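You operate a simulated robot arm through the tools that you are given. There is no shell and no other tool.

Carry out the task below with a simulated two-armed robot. There is one attempt and no reset: what you move stays moved.

JOB
The sockets have tripped. Get them back on with the heater off and the air at 20.
Fine: heater off before the breaker goes on; air stays on, other breakers stay on, shut the box.

Only the result counts: the job must be done as asked and must still hold three seconds after the hand-in. Knocking over, shifting, dropping, spilling or breaking anything else fails it.

ROBOT AND FRAMES
Two 7-joint arms with two-finger parallel grippers on one trunk, on a base that moves. Base frame: it is fixed to the floor where the robot stands at the start and does not move with it; the origin is under the middle of the robot, x ahead of it, y to its left, z up. Units: m, degrees, N and s.
The left shoulder is at the start at [0.155, 0.174, 0.979], the right one opposite. With the tool pointing down near the work surface each hand reaches from about 0.1 to 0.7 m from the robot's upright axis, wherever it stands, measured 20 degrees to its own side. Places, roughly: bathroom breaker [-0.8, -3.2, 1.2]; breaker box door [-0.8, -3.2, 1.2]; fridge breaker [-0.8, -3.3, 1.2]; heater switch [-0.8, -2.8, 0.5]; sockets breaker [-0.7, -3.1, 1.2]; temperature dial [-0.6, -2.9, 1.1]. Payload 3.6 kg a hand.
Tool frame (each hand has its own): the origin (TCP) lies between the finger pads and is the grasp point; the fingertips stand 0.03 m ahead of it; z points along the fingers, y is the line along which they close. Largest opening 0.11 m; finger width 0.02, thickness 0.01; the body of the gripper, 0.048 by 0.112 m, starts 0.055 m behind the TCP.
Orientation is told as [roll, pitch, yaw] about the base's x, y, z axes, in that order, counted from this pose: with the fingers straight down and closing along the base's y, the tool's x points along the base's -x, its y along +y and its z along -z.

CONTROLS
- The arms move only by the tool step_arm. It takes "left_moves", "right_moves" or both (then of equal length, played together; a hand with none holds still); each is a list of rows, each a list of 6 numbers: the shift along the base's x, y, z in units of 100 mm (1.0 is 100 mm), then the turn, a rotation vector about the base's x, y, z in units of 180 degrees (1.0 is 180 degrees). In form: [[dx, dy, dz, rx, ry, rz], ...]. A call has 1 to 20 rows; each row is the pose to reach, as a shift and turn from the pose commanded when the call began. "left_jaw" and "right_jaw" are, for a hand that has rows, the opening, from 0 (shut) to 1 (fully open), set as the call begins (left out, the last holds). A call with a number of a shift or a turn outside -1 to 1 is refused whole. A row lasts 0.2 s, in which the tool goes at most 0.05 m and 8.6 degrees; a call with a longer step from one row to the next is refused whole, and so is a gripper value outside its range. A pose out of reach is approached as far as the arm can. The call stops where the force on the tool passes 50 N (or 10 N more than at its start, if that is more) or the arm is blocked; 0.2 s more then pass. The fingers move at their own pace (about 0.153 m/s each) and stop on an object; they squeeze with about 37 N. The grip force told is the motor's: it shows also when the fingers shut on nothing. Time passes only in rows, and 0.2 s behind the last, so rows that repeat a pose let the fingers close. The reply holds the time, the measured pose of the TCP, the force on the tool along the base axes, the opening and the grip force, in the units named above and with some noise, with the torque about the TCP (base axes, N m) and any sound that the robot's microphone picked up, and new pictures: "show" is both (left out), scene, wrist or none (wrist: the cameras of the hands that moved).
- Cameras (640 x 400 px; columns grow to the right, rows downward): "scene" is now at [0.263, 0.0201, 1.1305]; the picture's right is [0.24, -0.97, -0.00], its down [-0.71, -0.17, -0.68] and it looks along [0.66, 0.16, -0.73] (base axes); focal length 214 px, centre (320, 200). "left" rides on the left gripper at [0.072, -0.017, -0.103] in its tool frame; the picture's right is [0.23, 0.97, 0.00], its down [-0.76, 0.18, -0.62] and it looks along [-0.61, 0.14, 0.78] (tool axes); focal length 222 px, centre (320, 200). "right" rides on the right gripper at [0.072, 0.017, -0.103] in its tool frame; the picture's right is [-0.23, 0.97, 0.00], its down [-0.76, -0.18, -0.62] and it looks along [-0.61, -0.14, 0.78] (tool axes); focal length 222 px, centre (320, 200).
- slide_trunk(by): moves the trunk up (or, below 0, down) by that many m; the arms and the scene camera ride with it, the base frame stays. It gives what a move gives, with no picture.
- steer(legs): drives the robot by 1 to 6 legs, each [ahead, left, turn to the left] in m, m and degrees, along the robot's own axes; the way and the turn of a leg run together, so that a leg with both is an arc; at most 1.5 m and 180 degrees a leg. The arms and the cameras ride along, it lands a little off, and it stops where it bumps. It gives what a move gives, and a new picture of the scene camera.
- head_to(pan, tilt): turns the head with the scene camera to pan (to the left, within 86 degrees either way) and tilt (down, from -29 to 69), counted from straight ahead of the robot (the tilt from the chest, where the trunk bows). It gives what a move gives, and a new picture of the scene camera.
- locate(camera, pixels): for up to 12 pixels [column, row] of the newest picture of that camera ("zoom" is the newest enlarged one), the place [x, y, z] in the base frame of the surface seen there, good to about 0.003 m. The clock stands still meanwhile.
- close_up(camera, box): a new picture of the part [left, top, right, bottom] of that camera's present view, enlarged. The clock stands still meanwhile.
- close_job(): hands the job in; it is judged then, once.

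Unless the task says otherwise, let go and move clear before handing in.

The tools are called after "Request:" by a JSON object that holds its "api" and its "payload". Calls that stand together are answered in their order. step_arm: Moves the arms, as the interface text tells. Its arguments: {"type":"object","properties":{"left_moves":{"type":"array","items":{"type":"array","items":{"type":"number"}}},"left_jaw":{"type":"number"},"right_moves":{"type":"array","items":{"type":"array","items":{"type":"number"}}},"right_jaw":{"type":"number"},"show":{"type":"string","enum":["both","scene","wrist","none"]}},"required":[]} The other tools are called the same way: slide_trunk (by) moves the trunk up or down; steer (legs) drives the base; head_to (pan, tilt) turns the head that bears the scene camera; locate (camera, pixels) gives the place of the surface under pixels of a picture; close_up (camera, box) takes an enlarged picture of a part of a camera's view; close_job () hands the job in.

At the start:

```text
time: 0.0
left_tool_pos: [0.5025, 0.2657, 0.6984]
left_ee_rot: [0.1, 0.1, 0.2]
left_ft_force: [-1.1, 0.3, 0.1]
left_wrist_torque: [0.0, 0.04, -0.03]
left_opening: 0.11
left_grip_force: 0.2
right_tool_pos: [0.4923, -0.1916, 0.6979]
right_ee_rot: [0.0, -0.1, -0.1]
right_ft_force: [-0.8, -0.1, -0.1]
right_wrist_torque: [-0.01, -0.02, 0.02]
right_opening: 0.1102
right_grip_force: 0.0
trunk travel left (down, up): [-0.1, 0.663]
robot x, y, heading: [-0.006, 0.0003, 0.3]
head pan, tilt (commanded): [13.8, 46.9]
```

scene: 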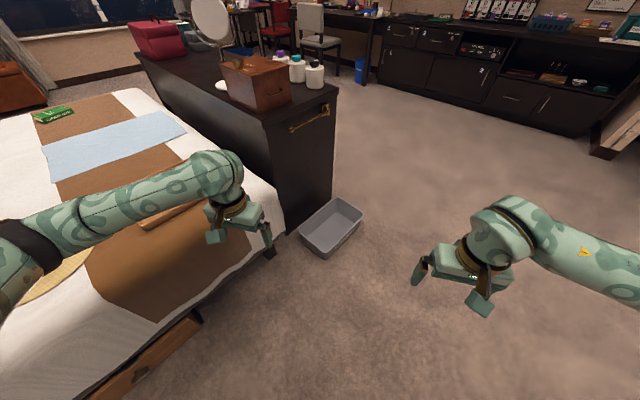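
right: 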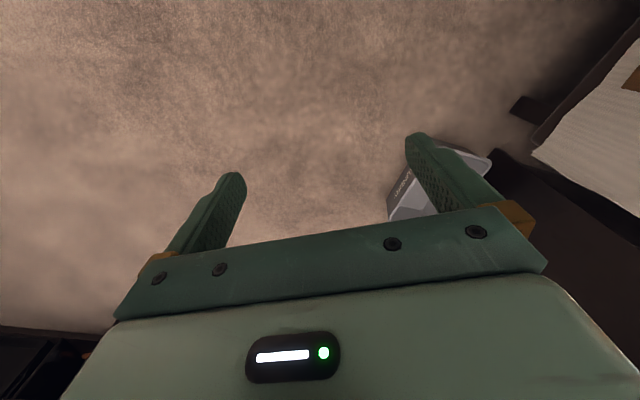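
left: 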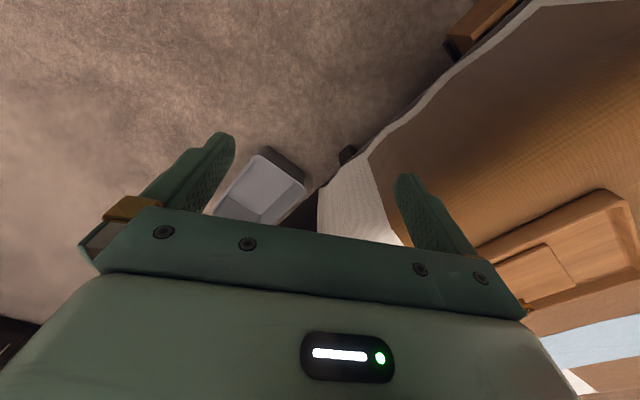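

The scene picture shows the bed on the left and open floor to the right. The breaker box lies to my right and a little behind, so I'll turn the head that way to look first.

Request:
{"api": "head_to", "payload": {"pan": -86, "tilt": 15}}

```text
time: 1.8
left_tool_pos: [0.5041, 0.2659, 0.6981]
left_ee_rot: [0.0, 0.0, 0.0]
left_ft_force: [0.8, 0.2, -0.2]
left_wrist_torque: [-0.02, 0.01, 0.02]
left_opening: 0.1098
left_grip_force: 0.1
right_tool_pos: [0.4927, -0.193, 0.6976]
right_ee_rot: [0.0, -0.1, -0.1]
right_ft_force: [-0.6, -0.4, 0.9]
right_wrist_torque: [-0.03, 0.01, 0.0]
right_opening: 0.11
right_grip_force: 0.1
trunk travel left (down, up): [-0.1, 0.663]
robot x, y, heading: [0.001, 0.0017, -0.1]
head pan, tilt (commanded): [-85.9, 15.0]
```

scene: 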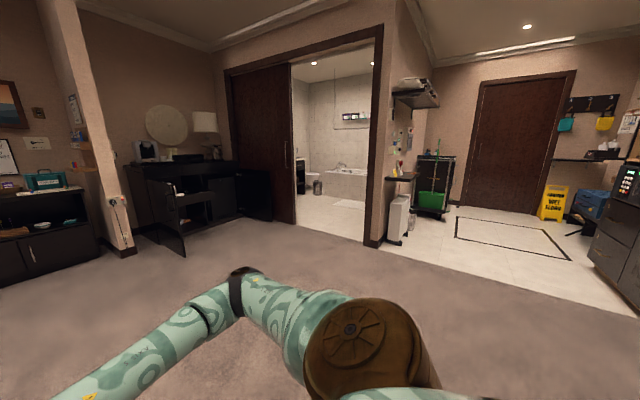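

The wall just right of the bathroom door (around pixel 405,140) carries panels, with a white heater at (398,215). I'll enlarge that part.

Request:
{"api": "close_up", "payload": {"camera": "scene", "box": [360, 60, 480, 260]}}

Request:
{"api": "locate", "payload": {"camera": "scene", "pixels": [[410, 138], [400, 140], [397, 175], [398, 215], [375, 243], [410, 225], [432, 200], [415, 95], [500, 230], [380, 150], [420, 150], [395, 245]]}}

```text
2.00 times, centred on (420, 160) of scene
```

zoom: 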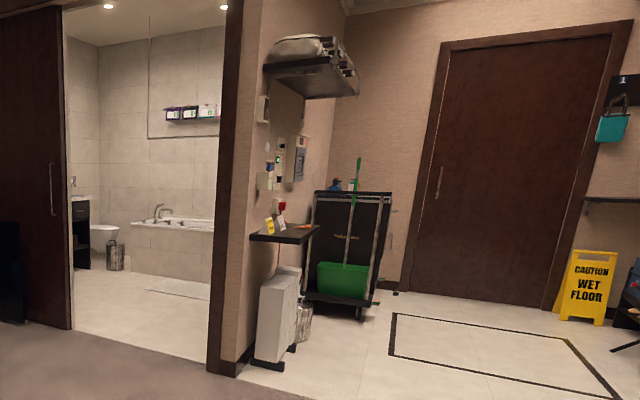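

```text
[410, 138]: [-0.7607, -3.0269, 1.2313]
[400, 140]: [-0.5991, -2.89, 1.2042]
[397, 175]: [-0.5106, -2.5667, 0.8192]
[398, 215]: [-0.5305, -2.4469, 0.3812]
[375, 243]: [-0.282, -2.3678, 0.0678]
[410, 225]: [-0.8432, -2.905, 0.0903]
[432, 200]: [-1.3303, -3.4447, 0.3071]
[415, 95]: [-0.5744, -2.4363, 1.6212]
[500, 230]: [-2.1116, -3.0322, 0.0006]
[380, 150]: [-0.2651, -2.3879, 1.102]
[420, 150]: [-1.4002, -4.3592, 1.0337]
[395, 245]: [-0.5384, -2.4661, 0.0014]
```

The zoom shows the wall with the box at about (297,155), switches at (280,160), a small shelf at (285,235) and the heater at (277,320). I'll measure the wall's line so I can plan where to stand.

Request:
{"api": "locate", "payload": {"camera": "zoom", "pixels": [[232, 100], [250, 100], [262, 105], [330, 140], [318, 180], [250, 320], [380, 140], [430, 140], [297, 160], [305, 230], [250, 240], [325, 220]]}}

Request:
{"api": "locate", "payload": {"camera": "scene", "pixels": [[230, 60], [380, 60], [250, 170], [580, 200], [555, 205], [610, 240], [450, 300], [300, 230], [620, 200], [440, 215], [590, 130], [350, 240]]}}

```text
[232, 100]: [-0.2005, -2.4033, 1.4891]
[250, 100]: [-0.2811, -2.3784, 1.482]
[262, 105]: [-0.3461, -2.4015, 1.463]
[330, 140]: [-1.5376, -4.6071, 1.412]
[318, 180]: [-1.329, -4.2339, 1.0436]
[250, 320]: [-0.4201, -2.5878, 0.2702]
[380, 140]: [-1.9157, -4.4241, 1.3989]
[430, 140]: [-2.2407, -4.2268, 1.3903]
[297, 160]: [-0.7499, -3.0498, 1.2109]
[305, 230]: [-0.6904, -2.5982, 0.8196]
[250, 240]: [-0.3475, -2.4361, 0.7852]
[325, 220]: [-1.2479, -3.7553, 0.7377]
```

```text
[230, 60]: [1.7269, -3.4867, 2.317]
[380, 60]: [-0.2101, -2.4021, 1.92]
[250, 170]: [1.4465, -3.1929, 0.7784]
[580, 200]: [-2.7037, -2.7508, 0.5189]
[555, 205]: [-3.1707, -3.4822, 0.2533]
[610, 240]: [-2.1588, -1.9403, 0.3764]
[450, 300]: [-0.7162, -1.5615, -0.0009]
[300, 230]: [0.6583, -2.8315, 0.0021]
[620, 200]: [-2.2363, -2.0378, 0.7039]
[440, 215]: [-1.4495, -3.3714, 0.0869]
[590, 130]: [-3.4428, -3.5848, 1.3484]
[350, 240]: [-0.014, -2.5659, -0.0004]
```

The panel wall runs along about (-0.48,-0.88) from (-0.42,-2.59), so I'll face it at heading about -29° from around (-1.3,-2.7). First I turn right in place and look along the way.

Request:
{"api": "steer", "payload": {"legs": [[0, 0, -120]]}}

Request:
{"api": "head_to", "payload": {"pan": 0, "tilt": 30}}

```text
time: 7.2
left_tool_pos: [-0.0246, -0.5698, 0.6977]
left_ee_rot: [-0.1, 0.0, -120.1]
left_ft_force: [0.0, -0.4, 0.4]
left_wrist_torque: [0.0, 0.03, -0.01]
left_opening: 0.11
left_grip_force: 0.1
right_tool_pos: [-0.4138, -0.328, 0.6985]
right_ee_rot: [0.0, 0.1, -120.3]
right_ft_force: [1.0, -0.5, -0.1]
right_wrist_torque: [0.0, -0.04, -0.01]
right_opening: 0.11
right_grip_force: 0.0
trunk travel left (down, up): [-0.1, 0.663]
robot x, y, heading: [-0.0005, 0.0003, -120.1]
head pan, tilt (commanded): [-85.9, 15.0]
```

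scene: 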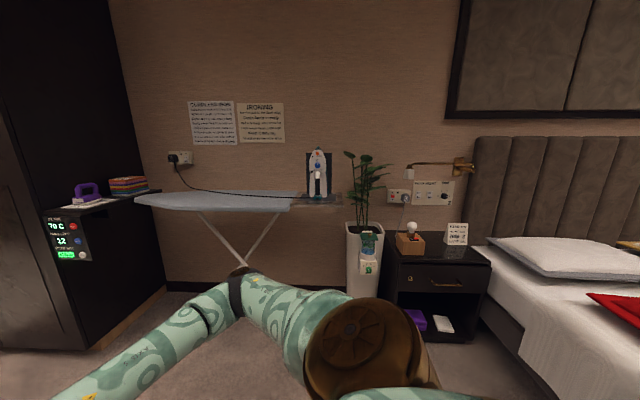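

```text
time: 8.8
left_tool_pos: [-0.0254, -0.5702, 0.6978]
left_ee_rot: [0.0, 0.1, -120.2]
left_ft_force: [-0.3, 0.6, 0.1]
left_wrist_torque: [-0.01, -0.03, 0.01]
left_opening: 0.11
left_grip_force: 0.1
right_tool_pos: [-0.4145, -0.3289, 0.6983]
right_ee_rot: [0.0, 0.0, -120.4]
right_ft_force: [-0.2, -0.6, -0.9]
right_wrist_torque: [-0.01, -0.01, 0.01]
right_opening: 0.1101
right_grip_force: 0.1
trunk travel left (down, up): [-0.1, 0.663]
robot x, y, heading: [-0.0029, 0.0015, -120.4]
head pan, tilt (commanded): [0.0, 30.0]
```

scene: 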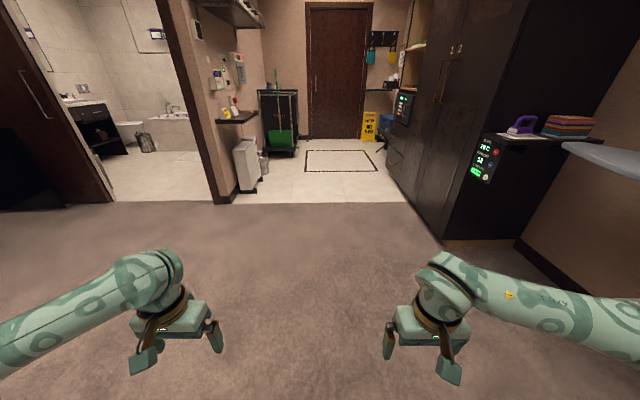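

The way ahead into the corridor is clear between the heater wall (left, ~240,160) and the dark wardrobe (right, ~445,240). I'll measure both sides and the shelf before driving.

Request:
{"api": "locate", "payload": {"camera": "scene", "pixels": [[443, 240], [222, 200], [238, 190], [247, 190], [245, 122], [258, 112], [405, 190], [240, 15], [262, 25], [300, 155], [390, 165], [270, 170]]}}

Request:
{"api": "close_up", "payload": {"camera": "scene", "box": [180, 30, 300, 105]}}

```text
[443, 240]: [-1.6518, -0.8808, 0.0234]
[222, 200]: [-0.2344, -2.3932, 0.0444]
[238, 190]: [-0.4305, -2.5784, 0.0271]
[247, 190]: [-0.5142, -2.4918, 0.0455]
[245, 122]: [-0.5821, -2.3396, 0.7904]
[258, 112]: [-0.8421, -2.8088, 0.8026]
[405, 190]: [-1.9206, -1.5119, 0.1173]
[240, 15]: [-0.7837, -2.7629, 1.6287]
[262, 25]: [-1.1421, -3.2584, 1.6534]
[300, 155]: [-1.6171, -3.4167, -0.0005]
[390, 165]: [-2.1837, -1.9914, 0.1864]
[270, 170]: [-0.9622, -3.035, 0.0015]
```

```text
5.33 times, centred on (240, 68) of scene
```

zoom: 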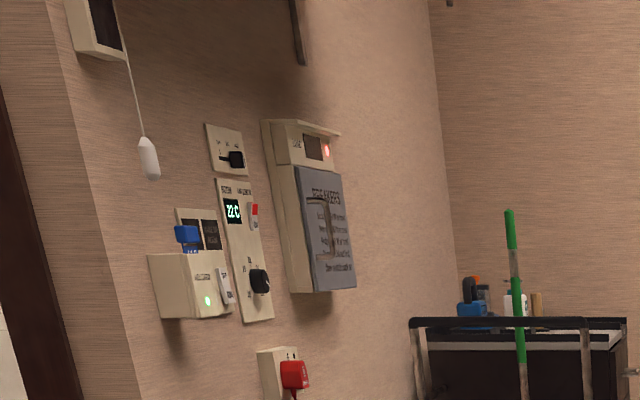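

The shelf reaches 0.26 m out from the wall at z≈0.8, and the breaker box and 22 °C panel are visible in the zoom. I'll drive up the corridor about 1.1 m off the wall, then turn left to face it.

Request:
{"api": "steer", "payload": {"legs": [[1.4, 0, 0], [1.45, -0.15, 0], [0, 0, 91]]}}

Request:
{"api": "head_to", "payload": {"pan": 0, "tilt": 20}}

```text
time: 26.4
left_tool_pos: [-0.974, -2.4087, 0.6986]
left_ee_rot: [0.1, 0.1, -28.3]
left_ft_force: [0.2, 0.4, -0.3]
left_wrist_torque: [-0.01, 0.0, 0.0]
left_opening: 0.1101
left_grip_force: 0.1
right_tool_pos: [-1.2011, -2.8059, 0.6976]
right_ee_rot: [0.0, 0.0, -28.4]
right_ft_force: [-1.0, -0.5, 0.2]
right_wrist_torque: [0.0, 0.0, -0.02]
right_opening: 0.11
right_grip_force: 0.2
trunk travel left (down, up): [-0.1, 0.663]
robot x, y, heading: [-1.5454, -2.4025, -28.3]
head pan, tilt (commanded): [0.0, 30.0]
```

scene: 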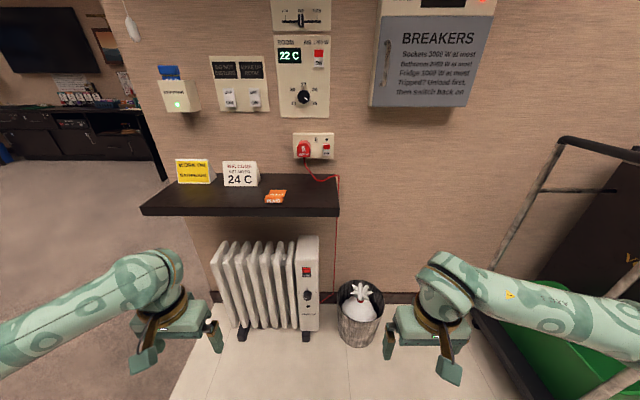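

```text
time: 27.2
left_tool_pos: [-0.9729, -2.4093, 0.698]
left_ee_rot: [0.0, 0.0, -28.3]
left_ft_force: [-0.4, 0.0, 0.7]
left_wrist_torque: [0.02, 0.01, -0.01]
left_opening: 0.1098
left_grip_force: 0.0
right_tool_pos: [-1.1997, -2.8069, 0.6972]
right_ee_rot: [-0.1, 0.1, -28.4]
right_ft_force: [0.6, -0.6, 0.4]
right_wrist_torque: [-0.02, -0.01, 0.03]
right_opening: 0.11
right_grip_force: 0.1
trunk travel left (down, up): [-0.1, 0.663]
robot x, y, heading: [-1.5396, -2.4043, -28.5]
head pan, tilt (commanded): [0.0, 20.0]
```

scene: 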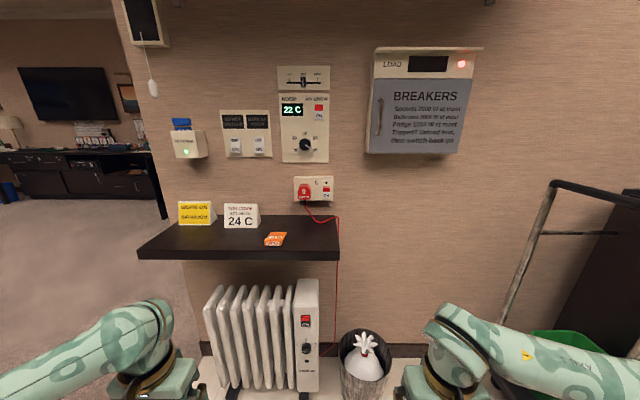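

Now I face the wall squarely: breaker box at (420,105), thermostat panel at (303,125), socket with red plug at (312,190), heater control at (307,330). I'll enlarge each to read the markings.

Request:
{"api": "close_up", "payload": {"camera": "scene", "box": [350, 35, 490, 165]}}

Request:
{"api": "close_up", "payload": {"camera": "scene", "box": [265, 60, 345, 210]}}

Request:
{"api": "close_up", "payload": {"camera": "scene", "box": [280, 270, 340, 400]}}

Request:
{"api": "close_up", "payload": {"camera": "scene", "box": [160, 90, 300, 260]}}

```text
3.08 times, centred on (420, 100) of scene
```

zoom: 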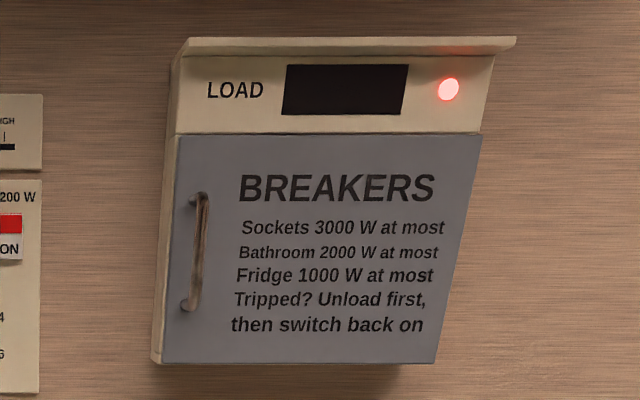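

```text
2.67 times, centred on (305, 135) of scene
```

zoom: 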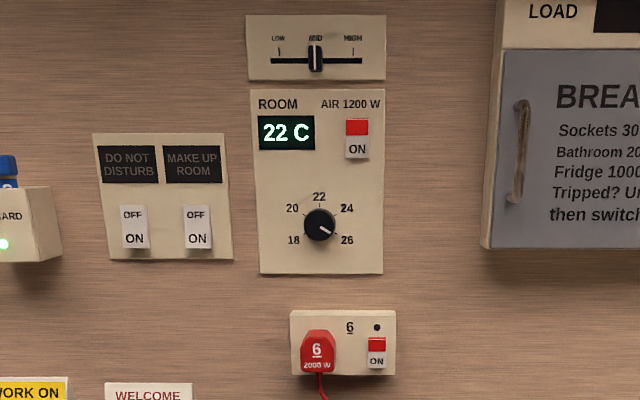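

```text
3.08 times, centred on (310, 335) of scene
```

zoom: 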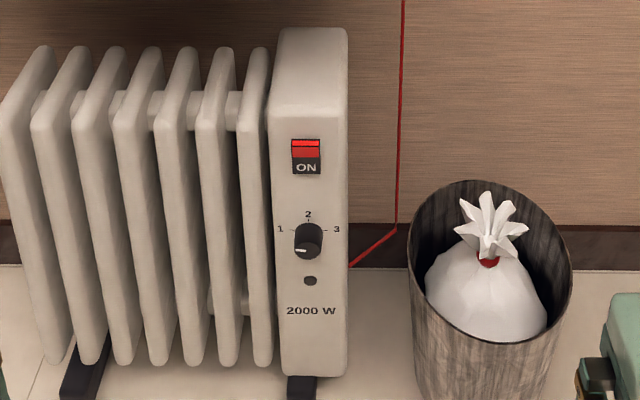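

```text
2.35 times, centred on (230, 175) of scene
```

zoom: 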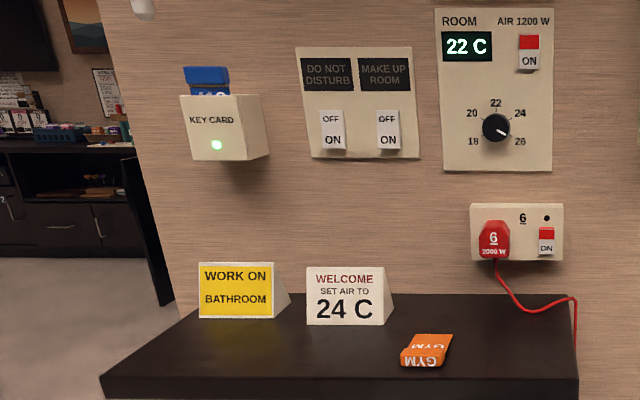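

The heater's rocker shows red over "ON", the dial pointer (325,231 in its zoom) is near 26, and the breaker door has a handle at its left edge. I'll measure the key points.

Request:
{"api": "close_up", "payload": {"camera": "scene", "box": [275, 85, 335, 165]}}

Request:
{"api": "locate", "payload": {"camera": "scene", "pixels": [[306, 318], [306, 324], [306, 348], [305, 145], [320, 135], [290, 160], [320, 107], [320, 114], [379, 117], [370, 150], [458, 152], [470, 90]]}}

Request:
{"api": "locate", "payload": {"camera": "zoom", "pixels": [[320, 200], [250, 200], [400, 200], [320, 100], [320, 300]]}}

```text
5.00 times, centred on (305, 125) of scene
```

zoom: 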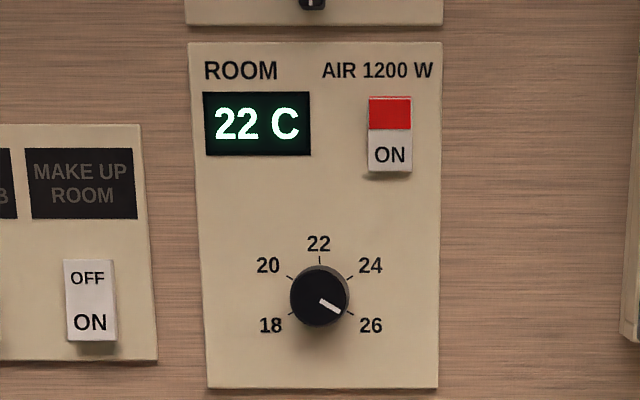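

```text
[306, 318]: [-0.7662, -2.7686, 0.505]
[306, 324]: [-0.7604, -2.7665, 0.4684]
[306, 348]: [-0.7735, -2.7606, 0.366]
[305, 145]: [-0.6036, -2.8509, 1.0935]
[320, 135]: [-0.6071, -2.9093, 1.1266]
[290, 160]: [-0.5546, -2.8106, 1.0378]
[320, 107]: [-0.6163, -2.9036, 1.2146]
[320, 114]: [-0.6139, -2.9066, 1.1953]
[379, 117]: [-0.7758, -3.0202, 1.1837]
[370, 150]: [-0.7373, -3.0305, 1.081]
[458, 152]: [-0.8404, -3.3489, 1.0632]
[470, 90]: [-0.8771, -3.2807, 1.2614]
```

```text
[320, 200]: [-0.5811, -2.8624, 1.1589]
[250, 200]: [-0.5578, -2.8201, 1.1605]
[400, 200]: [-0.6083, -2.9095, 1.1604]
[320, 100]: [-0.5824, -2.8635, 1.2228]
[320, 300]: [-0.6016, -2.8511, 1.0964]
```

The knob centre is about (-0.604,-2.851,1.094), the heater rocker spans z 0.468–0.505 at (-0.763,-2.768), and the door handle is at (-0.776,-3.020,1.184). Before closing in I'll look at the floor and the bin, and check the wall direction.

Request:
{"api": "locate", "payload": {"camera": "scene", "pixels": [[250, 275], [600, 60], [360, 60], [520, 120], [338, 257], [140, 257], [338, 222], [480, 48], [377, 140], [382, 95], [372, 100], [405, 140]]}}

Request:
{"api": "head_to", "payload": {"pan": 0, "tilt": 50}}

```text
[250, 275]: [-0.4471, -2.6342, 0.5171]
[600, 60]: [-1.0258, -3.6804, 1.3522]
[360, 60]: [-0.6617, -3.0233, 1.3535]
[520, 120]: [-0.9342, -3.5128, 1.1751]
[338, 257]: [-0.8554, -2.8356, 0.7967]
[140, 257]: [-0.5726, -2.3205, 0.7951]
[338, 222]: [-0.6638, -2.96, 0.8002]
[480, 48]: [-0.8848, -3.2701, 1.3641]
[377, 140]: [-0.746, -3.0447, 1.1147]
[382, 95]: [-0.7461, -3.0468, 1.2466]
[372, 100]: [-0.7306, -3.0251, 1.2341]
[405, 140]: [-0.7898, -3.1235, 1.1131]
```

```text
time: 28.1
left_tool_pos: [-0.9717, -2.4087, 0.6992]
left_ee_rot: [0.1, 0.0, -28.3]
left_ft_force: [-0.3, 0.5, -0.9]
left_wrist_torque: [0.0, 0.04, 0.01]
left_opening: 0.1097
left_grip_force: 0.1
right_tool_pos: [-1.2006, -2.8065, 0.6989]
right_ee_rot: [0.1, 0.1, -28.5]
right_ft_force: [0.0, -0.6, 0.6]
right_wrist_torque: [-0.02, 0.02, 0.01]
right_opening: 0.11
right_grip_force: 0.1
trunk travel left (down, up): [-0.1, 0.663]
robot x, y, heading: [-1.5457, -2.4004, -28.3]
head pan, tilt (commanded): [0.0, 50.0]
```

scene: 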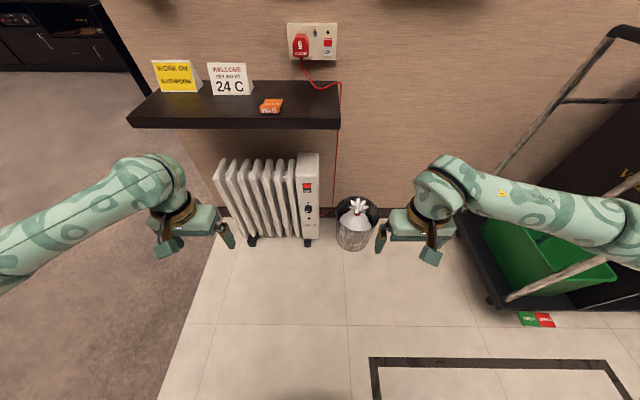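

The bin at (357,225) stands next to the heater and the trolley's wheels are near (495,300). I'll locate these and the shelf's underside to know my clearances.

Request:
{"api": "locate", "payload": {"camera": "scene", "pixels": [[357, 248], [372, 215], [340, 215], [308, 242], [495, 300], [330, 126], [330, 120], [537, 320], [318, 158], [510, 300], [460, 235], [316, 235]]}}

Request:
{"api": "close_up", "payload": {"camera": "scene", "box": [285, 150, 335, 230]}}

```text
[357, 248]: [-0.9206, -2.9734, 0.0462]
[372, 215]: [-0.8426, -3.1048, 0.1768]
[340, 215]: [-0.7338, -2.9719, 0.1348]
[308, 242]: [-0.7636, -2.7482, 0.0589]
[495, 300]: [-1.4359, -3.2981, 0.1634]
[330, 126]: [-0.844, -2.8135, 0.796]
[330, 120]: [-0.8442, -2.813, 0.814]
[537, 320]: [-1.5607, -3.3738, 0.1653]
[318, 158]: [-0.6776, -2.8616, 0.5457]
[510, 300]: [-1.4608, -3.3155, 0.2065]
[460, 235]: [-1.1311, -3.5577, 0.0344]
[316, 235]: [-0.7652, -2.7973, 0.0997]
```

```text
5.00 times, centred on (310, 190) of scene
```

zoom: 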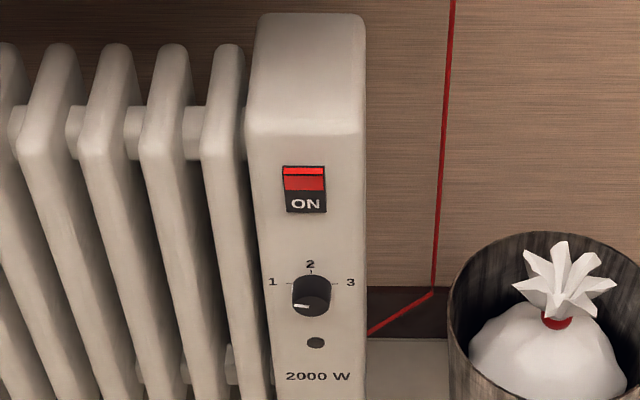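

The heater rocker's upper red half stands proud (bright bevel at (304,170) in the zoom), so it is on and pressing the top should switch it off. First I'll turn both hands from pointing down to pointing at the wall while I still have room.

Request:
{"api": "step_arm", "payload": {"left_moves": [[-0.05, 0.03, -0.08, -0.0202, -0.0364, 0], [-0.1, 0.06, -0.17, -0.0404, -0.0729, 0], [-0.15, 0.09, -0.25, -0.0606, -0.1093, 0], [-0.2, 0.12, -0.33, -0.0808, -0.1458, 0], [-0.25, 0.14, -0.42, -0.101, -0.1822, 0], [-0.3, 0.17, -0.5, -0.1212, -0.2187, 0], [-0.35, 0.2, -0.58, -0.1414, -0.2551, 0], [-0.4, 0.23, -0.67, -0.1616, -0.2915, 0], [-0.45, 0.26, -0.75, -0.1818, -0.328, 0], [-0.5, 0.29, -0.83, -0.202, -0.3644, 0], [-0.55, 0.31, -0.92, -0.2222, -0.4009, 0], [-0.6, 0.34, -1.0, -0.2424, -0.4373, 0]], "right_moves": [[-0.04, 0.02, 0.08, -0.0202, -0.0364, 0], [-0.08, 0.04, 0.17, -0.0404, -0.0729, 0], [-0.12, 0.06, 0.25, -0.0606, -0.1093, 0], [-0.16, 0.09, 0.33, -0.0808, -0.1458, 0], [-0.2, 0.11, 0.42, -0.101, -0.1822, 0], [-0.24, 0.13, 0.5, -0.1212, -0.2187, 0], [-0.28, 0.15, 0.58, -0.1414, -0.2551, 0], [-0.32, 0.18, 0.67, -0.1616, -0.2915, 0], [-0.36, 0.2, 0.75, -0.1818, -0.328, 0], [-0.4, 0.22, 0.83, -0.202, -0.3644, 0], [-0.44, 0.24, 0.92, -0.2222, -0.4009, 0], [-0.48, 0.26, 1.0, -0.2424, -0.4373, 0]], "show": "both"}}

```text
time: 30.7
left_tool_pos: [-1.0336, -2.3741, 0.5985]
left_ee_rot: [-84.3, -89.2, 55.3]
left_ft_force: [0.3, -0.3, -0.6]
left_wrist_torque: [-0.01, 0.01, 0.0]
left_opening: 0.11
left_grip_force: 0.0
right_tool_pos: [-1.1395, -2.7488, 0.877]
right_ee_rot: [-8.8, -79.2, -26.1]
right_ft_force: [-0.5, -0.4, -0.3]
right_wrist_torque: [0.02, 0.0, 0.01]
right_opening: 0.11
right_grip_force: 0.0
right hand out of reach, approached as far as the arm can: row 5, 6, 7, 8, 9, 10, 11, 12
trunk travel left (down, up): [-0.1, 0.663]
robot x, y, heading: [-1.5441, -2.4076, -28.3]
head pan, tilt (commanded): [0.0, 50.0]
```

scene: 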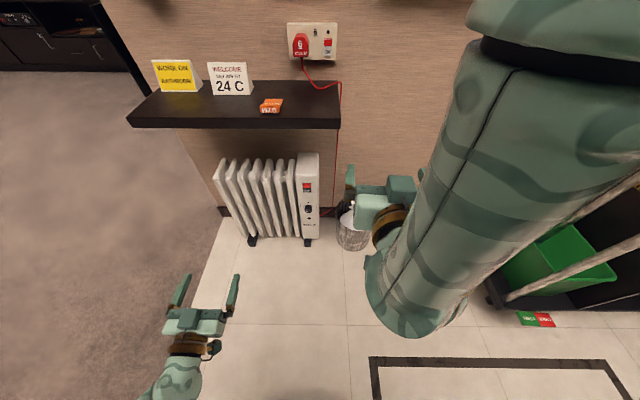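
right: 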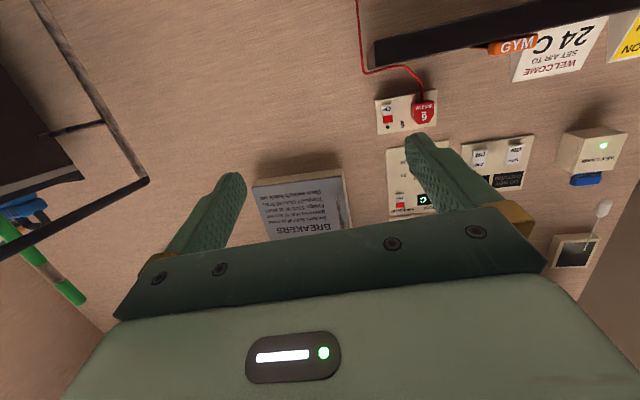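
left: 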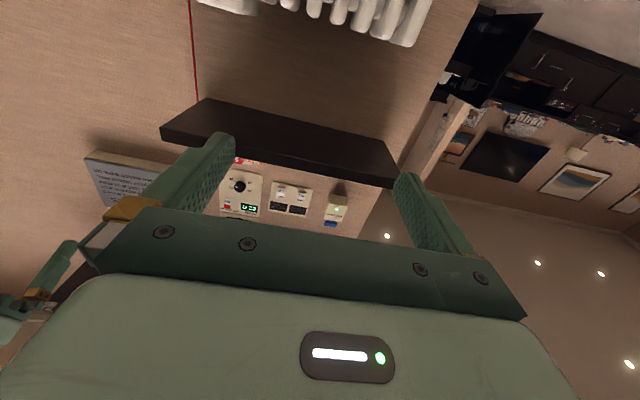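

Both hands now roughly point at the wall; the right arm folded too tight (out of reach), which easing forward will cure. I'll drive 0.25 m closer and 0.1 m right, with the left hand staying below the shelf level and clear of it.

Request:
{"api": "steer", "payload": {"legs": [[0.25, -0.1, -0.7]]}}

Request:
{"api": "step_arm", "payload": {"left_moves": [[0, 0, -0.2, 0, 0, 0], [0, 0, -0.4, 0, 0, 0], [0, 0, -0.6, 0, 0, 0]], "left_jaw": 0, "show": "both"}}

```text
time: 32.6
left_tool_pos: [-0.862, -2.5944, 0.5985]
left_ee_rot: [-85.1, -89.3, 55.0]
left_ft_force: [0.1, -0.1, -0.3]
left_wrist_torque: [-0.01, -0.01, -0.03]
left_opening: 0.1101
left_grip_force: 0.1
right_tool_pos: [-0.9759, -2.9649, 0.8768]
right_ee_rot: [-8.7, -79.1, -27.2]
right_ft_force: [0.0, 0.0, 0.3]
right_wrist_torque: [-0.02, 0.01, -0.04]
right_opening: 0.1102
right_grip_force: 0.1
trunk travel left (down, up): [-0.1, 0.663]
robot x, y, heading: [-1.3729, -2.6122, -29.4]
head pan, tilt (commanded): [0.0, 50.0]
```

scene: 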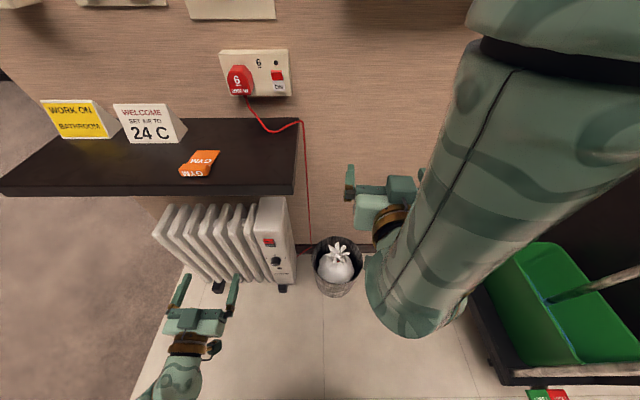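

```text
time: 33.4
left_tool_pos: [-0.862, -2.5951, 0.539]
left_ee_rot: [-86.6, -89.2, 56.6]
left_ft_force: [0.0, 0.4, 0.7]
left_wrist_torque: [0.0, 0.01, 0.01]
left_opening: 0.0
left_grip_force: 36.5
right_tool_pos: [-0.9755, -2.9646, 0.8764]
right_ee_rot: [-8.8, -79.1, -27.1]
right_ft_force: [0.1, -0.8, -0.7]
right_wrist_torque: [0.03, 0.02, 0.03]
right_opening: 0.11
right_grip_force: 0.1
trunk travel left (down, up): [-0.1, 0.663]
robot x, y, heading: [-1.3735, -2.6128, -29.4]
head pan, tilt (commanded): [0.0, 50.0]
```

scene: 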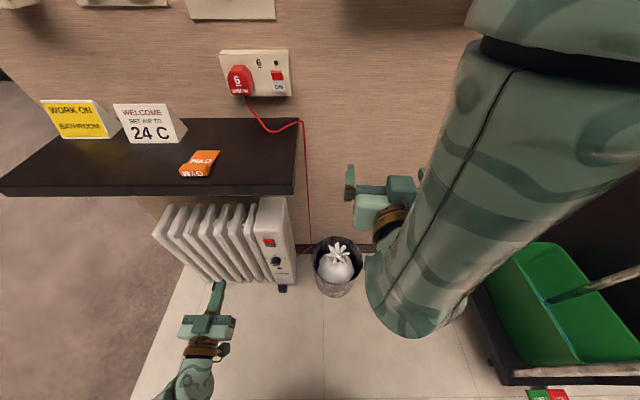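
left: 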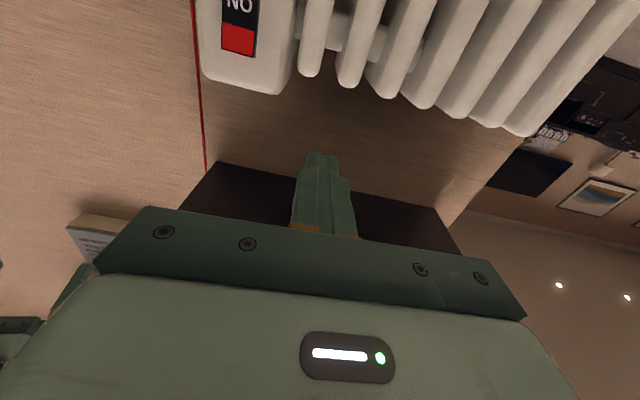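

The left wrist camera shows the heater rocker at (240,25) upside down, red half at (238,38). I'll enlarge and locate it precisely.

Request:
{"api": "locate", "payload": {"camera": "left", "pixels": [[238, 38], [238, 30], [238, 48], [238, 15], [238, 5], [260, 60], [222, 40], [256, 40], [240, 24]]}}

Request:
{"api": "close_up", "payload": {"camera": "left", "box": [190, 0, 290, 70]}}

Request:
{"api": "close_up", "payload": {"camera": "scene", "box": [250, 220, 300, 280]}}

```text
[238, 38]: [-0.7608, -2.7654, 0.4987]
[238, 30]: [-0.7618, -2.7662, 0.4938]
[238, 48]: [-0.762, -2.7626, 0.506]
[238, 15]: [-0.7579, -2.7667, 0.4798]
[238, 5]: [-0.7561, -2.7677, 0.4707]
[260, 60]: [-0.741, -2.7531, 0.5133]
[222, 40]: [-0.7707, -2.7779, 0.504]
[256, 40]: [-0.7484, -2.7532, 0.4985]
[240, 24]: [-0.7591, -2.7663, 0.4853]
```

```text
5.71 times, centred on (240, 35) of left
```

zoom: 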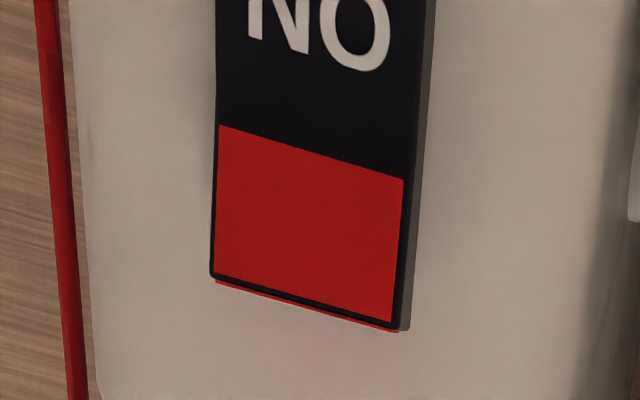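

```text
6.67 times, centred on (275, 250) of scene
```

zoom: 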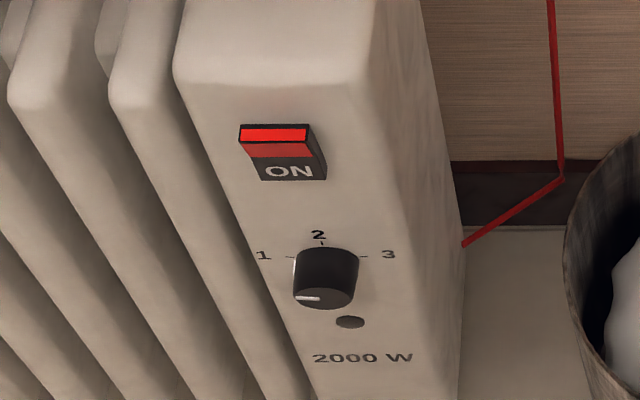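

The zoom confirms the rocker's red upper half juts out (ON), spanning z≈0.487–0.506 at (-0.761,-2.766). I'll line up the closed left fingertips in front of that half.

Request:
{"api": "step_arm", "payload": {"left_moves": [[-0.08, -0.24, -0.1, 0, 0, 0], [-0.16, -0.49, -0.2, 0, 0, 0], [-0.23, -0.73, -0.28, 0, 0, 0], [-0.31, -0.97, -0.36, 0, 0, 0], [-0.31, -0.97, -0.36, 0, 0, 0]], "show": "both"}}

```text
time: 34.6
left_tool_pos: [-0.8917, -2.6907, 0.5035]
left_ee_rot: [-87.2, -89.3, 57.1]
left_ft_force: [0.3, -0.3, -0.4]
left_wrist_torque: [0.02, 0.0, -0.01]
left_opening: 0.0
left_grip_force: 36.5
right_tool_pos: [-0.9754, -2.9637, 0.8764]
right_ee_rot: [-8.8, -79.2, -27.1]
right_ft_force: [0.1, 0.1, -0.4]
right_wrist_torque: [0.02, 0.04, 0.01]
right_opening: 0.1099
right_grip_force: 0.0
trunk travel left (down, up): [-0.1, 0.663]
robot x, y, heading: [-1.372, -2.6132, -29.5]
head pan, tilt (commanded): [0.0, 50.0]
```

scene: 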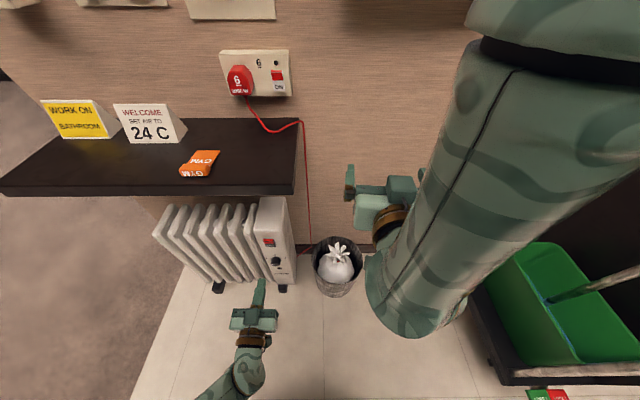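
left: 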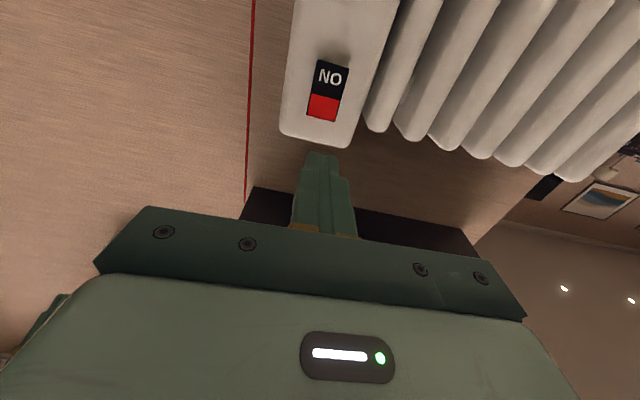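

The tip is lined up with the red half at (322,107) in the wrist view. I'll advance about 90 mm toward it and recheck.

Request:
{"api": "step_arm", "payload": {"left_moves": [[0.26, -0.15, 0, 0, 0, 0], [0.52, -0.29, 0, 0, 0, 0], [0.78, -0.44, -0.01, 0, 0, 0], [0.78, -0.44, -0.01, 0, 0, 0]], "show": "both"}}

Request:
{"api": "close_up", "payload": {"camera": "left", "box": [270, 100, 390, 200]}}

Request:
{"api": "close_up", "payload": {"camera": "scene", "box": [240, 220, 310, 300]}}

```text
time: 35.6
left_tool_pos: [-0.8148, -2.736, 0.5001]
left_ee_rot: [-86.3, -89.2, 56.2]
left_ft_force: [-0.1, 0.0, -1.0]
left_wrist_torque: [0.02, -0.01, 0.03]
left_opening: 0.0
left_grip_force: 36.4
right_tool_pos: [-0.976, -2.966, 0.8763]
right_ee_rot: [-8.8, -79.3, -27.0]
right_ft_force: [-0.1, 0.0, 0.2]
right_wrist_torque: [0.02, 0.01, 0.01]
right_opening: 0.11
right_grip_force: 0.1
trunk travel left (down, up): [-0.1, 0.663]
robot x, y, heading: [-1.373, -2.6097, -29.5]
head pan, tilt (commanded): [0.0, 50.0]
```

scene: 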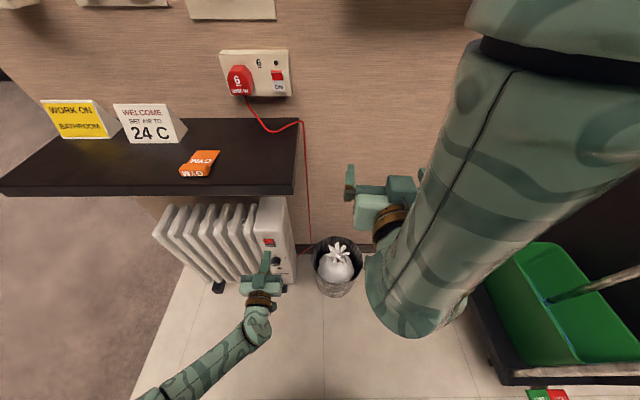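
left: 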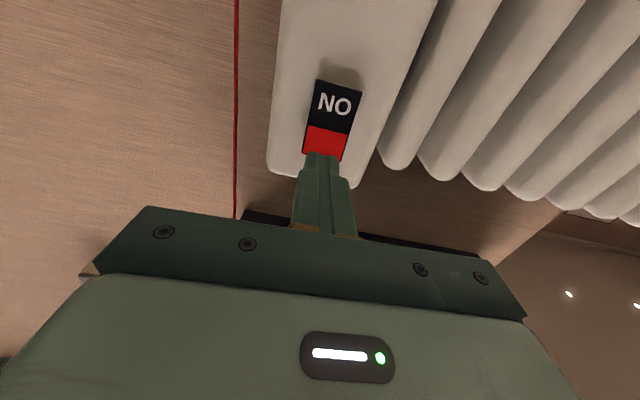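

```text
4.00 times, centred on (330, 150) of left
```

zoom: 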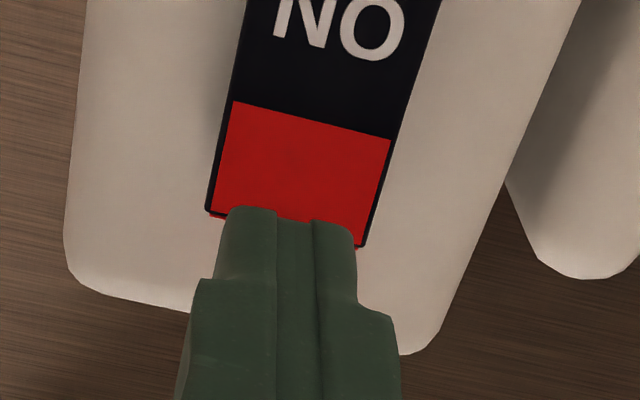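

```text
5.00 times, centred on (275, 260) of scene
```

zoom: 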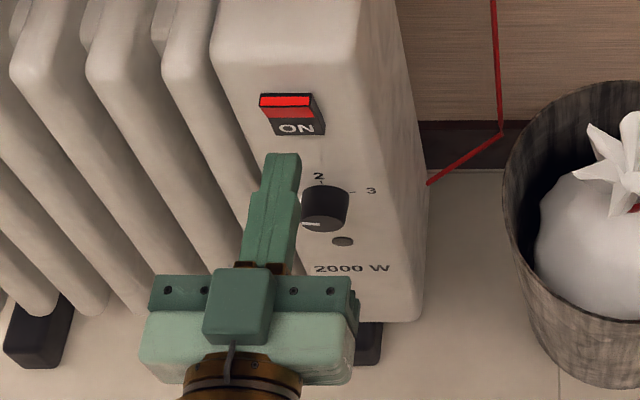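

The fingertip is about 30 mm short of the red half, well centred. I'll advance in small steps to contact and read the force.

Request:
{"api": "step_arm", "payload": {"left_moves": [[0.09, -0.05, 0.01, 0, 0, 0], [0.175, -0.097, 0.01, 0, 0, 0], [0.245, -0.136, 0.01, 0, 0, 0], [0.29, -0.16, 0.01, 0, 0, 0], [0.29, -0.16, 0.01, 0, 0, 0]], "show": "wrist"}}

Request:
{"api": "close_up", "payload": {"camera": "left", "box": [270, 100, 390, 200]}}

```text
time: 36.8
left_tool_pos: [-0.7856, -2.7519, 0.5015]
left_ee_rot: [-85.9, -89.3, 55.8]
left_ft_force: [1.0, -0.1, 0.3]
left_wrist_torque: [-0.01, 0.04, -0.01]
left_opening: 0.0
left_grip_force: 36.8
right_tool_pos: [-0.9752, -2.9657, 0.8762]
right_ee_rot: [-8.8, -79.2, -27.0]
right_ft_force: [0.1, 0.0, 0.5]
right_wrist_torque: [-0.03, -0.03, -0.01]
right_opening: 0.1102
right_grip_force: 0.1
trunk travel left (down, up): [-0.1, 0.663]
robot x, y, heading: [-1.3714, -2.6115, -29.6]
head pan, tilt (commanded): [0.0, 50.0]
```

left: 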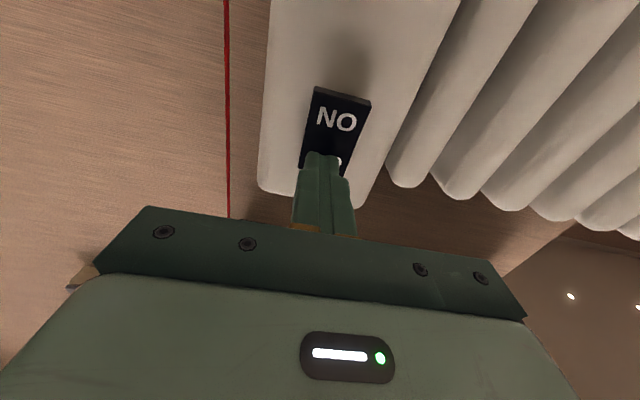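

```text
4.00 times, centred on (330, 150) of left
```

zoom: 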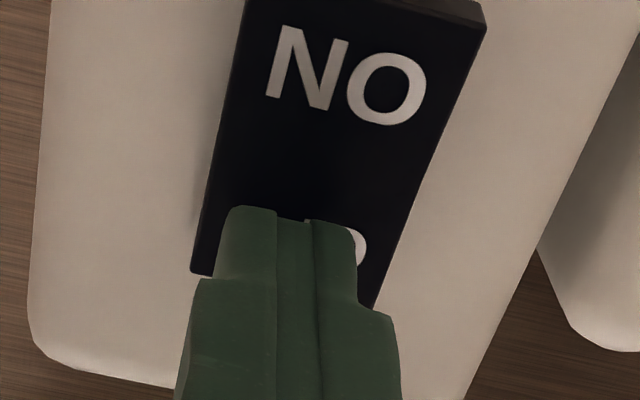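

The rocker has flipped: the red has gone, "O…" lettering now shows beneath the fingertip and the ON end juts out, with no force left on the tool. I'll back straight out and confirm.

Request:
{"api": "step_arm", "payload": {"left_moves": [[-0.3, 0.17, 0, 0, 0, 0], [-0.6, 0.33, 0, 0, 0, 0], [-0.95, 0.53, 0, 0, 0, 0]], "show": "both"}}

Request:
{"api": "close_up", "payload": {"camera": "left", "box": [270, 60, 390, 160]}}

Request:
{"api": "close_up", "payload": {"camera": "scene", "box": [240, 220, 310, 300]}}

```text
time: 37.6
left_tool_pos: [-0.882, -2.6983, 0.5042]
left_ee_rot: [-89.5, -89.2, 59.5]
left_ft_force: [-0.2, -0.7, -0.6]
left_wrist_torque: [0.02, -0.01, 0.0]
left_opening: 0.0
left_grip_force: 37.1
right_tool_pos: [-0.9761, -2.9657, 0.877]
right_ee_rot: [-8.8, -79.3, -27.0]
right_ft_force: [-0.2, -0.5, -0.2]
right_wrist_torque: [0.01, -0.02, 0.01]
right_opening: 0.1099
right_grip_force: 0.1
trunk travel left (down, up): [-0.1, 0.663]
robot x, y, heading: [-1.3704, -2.6129, -29.4]
head pan, tilt (commanded): [0.0, 50.0]
```

scene: 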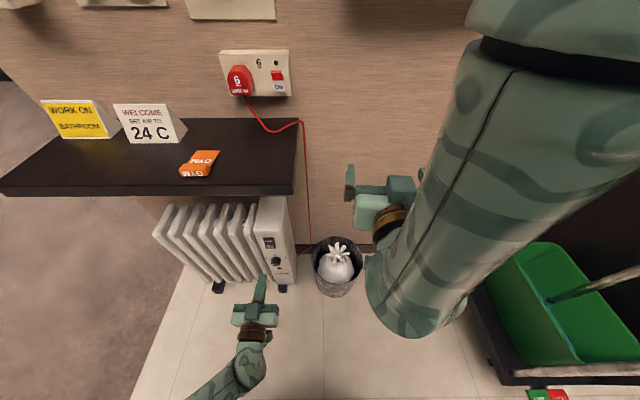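
left: 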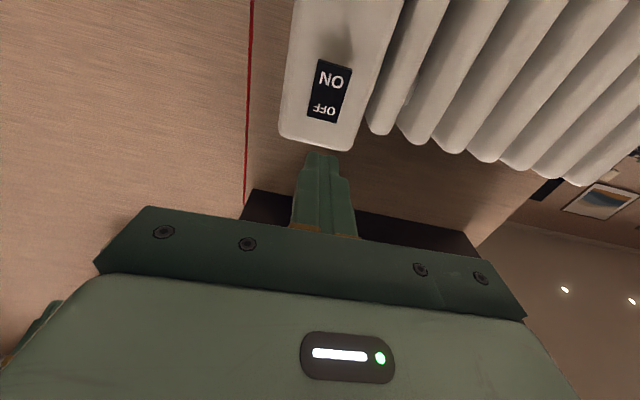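

```text
4.00 times, centred on (330, 110) of left
```

zoom: 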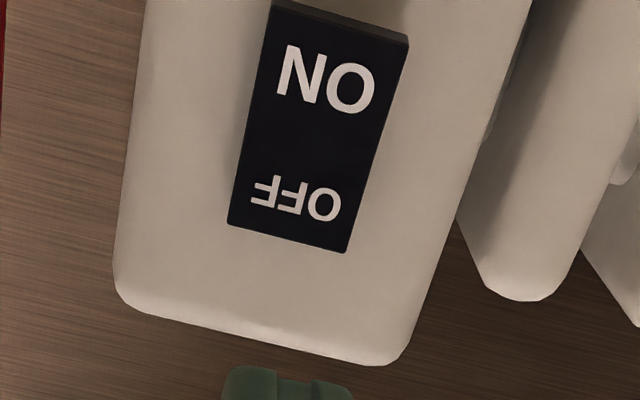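

```text
5.00 times, centred on (275, 260) of scene
```

zoom: 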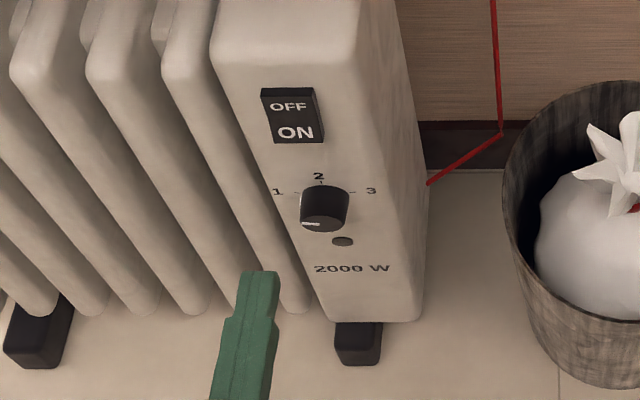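

Confirmed: the heater rocker reads OFF. Next is the dial; I plan to raise the trunk so the arms keep this easy posture, but first I'll lower the right hand into the same posture as the left.

Request:
{"api": "step_arm", "payload": {"right_moves": [[0, 0, -0.25, 0, 0, 0], [0, 0, -0.5, 0, 0, 0], [0, 0, -0.75, 0, 0, 0], [0, 0, -1.0, 0, 0, 0], [0, 0, -1.0, 0, 0, 0]], "show": "scene"}}

```text
time: 38.8
left_tool_pos: [-0.8807, -2.6973, 0.5024]
left_ee_rot: [-87.0, -89.2, 56.9]
left_ft_force: [-0.1, 0.2, -0.6]
left_wrist_torque: [0.0, -0.03, 0.0]
left_opening: 0.0003
left_grip_force: 36.8
right_tool_pos: [-0.9457, -2.9521, 0.8398]
right_ee_rot: [-8.9, -77.7, -28.3]
right_ft_force: [0.4, -0.4, 0.5]
right_wrist_torque: [-0.01, 0.01, -0.03]
right_opening: 0.1099
right_grip_force: 0.0
right hand out of reach, approached as far as the arm can: row 1, 2, 3, 4, 5
trunk travel left (down, up): [-0.1, 0.663]
robot x, y, heading: [-1.3734, -2.6138, -29.5]
head pan, tilt (commanded): [0.0, 50.0]
```

scene: 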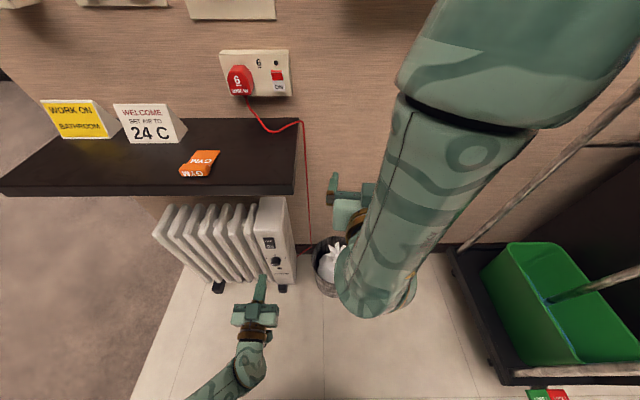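

The right arm's elbow has swung up and over, which limits it. I'll unwind it: turn the right hand back to pointing down, then redo the turn lower.

Request:
{"api": "step_arm", "payload": {"right_moves": [[0, 0, 0, 0.0202, 0.0364, 0], [0, 0, 0, 0.0404, 0.0729, 0], [0, 0, 0, 0.0606, 0.1093, 0], [0, 0, 0, 0.0808, 0.1458, 0], [0, 0, 0, 0.101, 0.1822, 0], [0, 0, 0, 0.1212, 0.2187, 0], [0, 0, 0, 0.1212, 0.2187, 0]], "show": "scene"}}

```text
time: 40.4
left_tool_pos: [-0.8802, -2.6995, 0.5034]
left_ee_rot: [-86.6, -89.4, 56.5]
left_ft_force: [-0.5, -0.6, 0.7]
left_wrist_torque: [-0.02, -0.02, -0.01]
left_opening: 0.0001
left_grip_force: 37.2
right_tool_pos: [-0.9463, -2.9539, 0.8399]
right_ee_rot: [-7.1, -34.1, -28.7]
right_ft_force: [0.3, 0.2, 0.1]
right_wrist_torque: [0.01, -0.01, 0.01]
right_opening: 0.11
right_grip_force: 0.1
trunk travel left (down, up): [-0.1, 0.663]
robot x, y, heading: [-1.3727, -2.6106, -29.4]
head pan, tilt (commanded): [0.0, 50.0]
```

scene: 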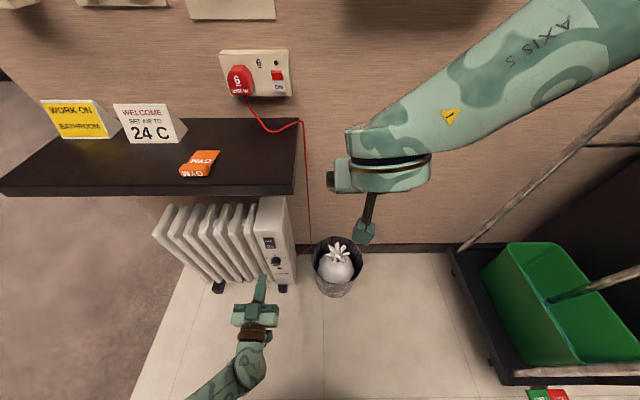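

The right hand now holds position while turning, so the arm is free again. I'll finish turning it down and lower it.

Request:
{"api": "step_arm", "payload": {"right_moves": [[-0.1, 0.06, -0.2, 0.0248, 0.0292, 0.0024], [-0.2, 0.12, -0.4, 0.0496, 0.0584, 0.0048], [-0.3, 0.17, -0.6, 0.0744, 0.0876, 0.0072], [-0.4, 0.23, -0.8, 0.0992, 0.1168, 0.0096], [-0.5, 0.29, -1.0, 0.124, 0.146, 0.012], [-0.5, 0.29, -1.0, 0.124, 0.146, 0.012]], "show": "none"}}

Request:
{"api": "step_arm", "payload": {"right_moves": [[0, 0, -0.25, 0, 0, 0], [0, 0, -0.5, 0, 0, 0], [0, 0, -0.75, 0, 0, 0], [0, 0, -1.0, 0, 0, 0], [0, 0, -1.0, 0, 0, 0]], "show": "scene"}}

```text
time: 41.8
left_tool_pos: [-0.8819, -2.6983, 0.5036]
left_ee_rot: [-86.7, -89.3, 56.6]
left_ft_force: [0.7, -0.4, 1.0]
left_wrist_torque: [0.0, 0.0, 0.0]
left_opening: 0.0
left_grip_force: 36.9
right_tool_pos: [-0.9953, -2.9257, 0.74]
right_ee_rot: [0.1, -0.3, -28.6]
right_ft_force: [-0.9, 0.1, -0.2]
right_wrist_torque: [0.01, 0.01, 0.01]
right_opening: 0.1102
right_grip_force: 0.0
trunk travel left (down, up): [-0.1, 0.663]
robot x, y, heading: [-1.3764, -2.6106, -29.4]
head pan, tilt (commanded): [0.0, 50.0]
```

```text
time: 43.0
left_tool_pos: [-0.8815, -2.6985, 0.5024]
left_ee_rot: [-86.5, -89.3, 56.4]
left_ft_force: [-0.8, 0.6, -0.2]
left_wrist_torque: [-0.02, -0.01, 0.01]
left_opening: 0.0
left_grip_force: 36.9
right_tool_pos: [-0.9939, -2.9249, 0.6408]
right_ee_rot: [0.1, -0.5, -28.6]
right_ft_force: [0.0, 0.0, 0.6]
right_wrist_torque: [-0.01, 0.0, 0.02]
right_opening: 0.1101
right_grip_force: 0.1
trunk travel left (down, up): [-0.1, 0.663]
robot x, y, heading: [-1.3725, -2.6124, -29.3]
head pan, tilt (commanded): [0.0, 50.0]
```

scene: 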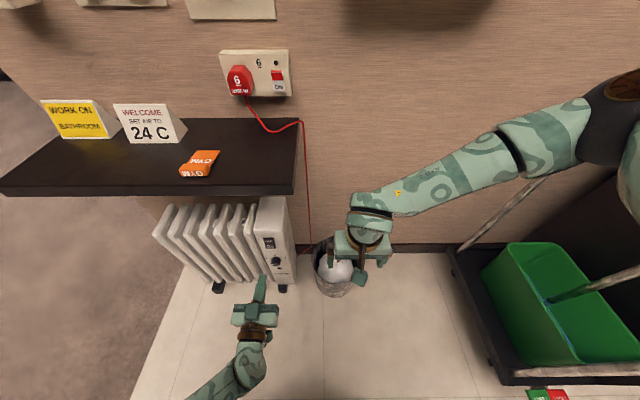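

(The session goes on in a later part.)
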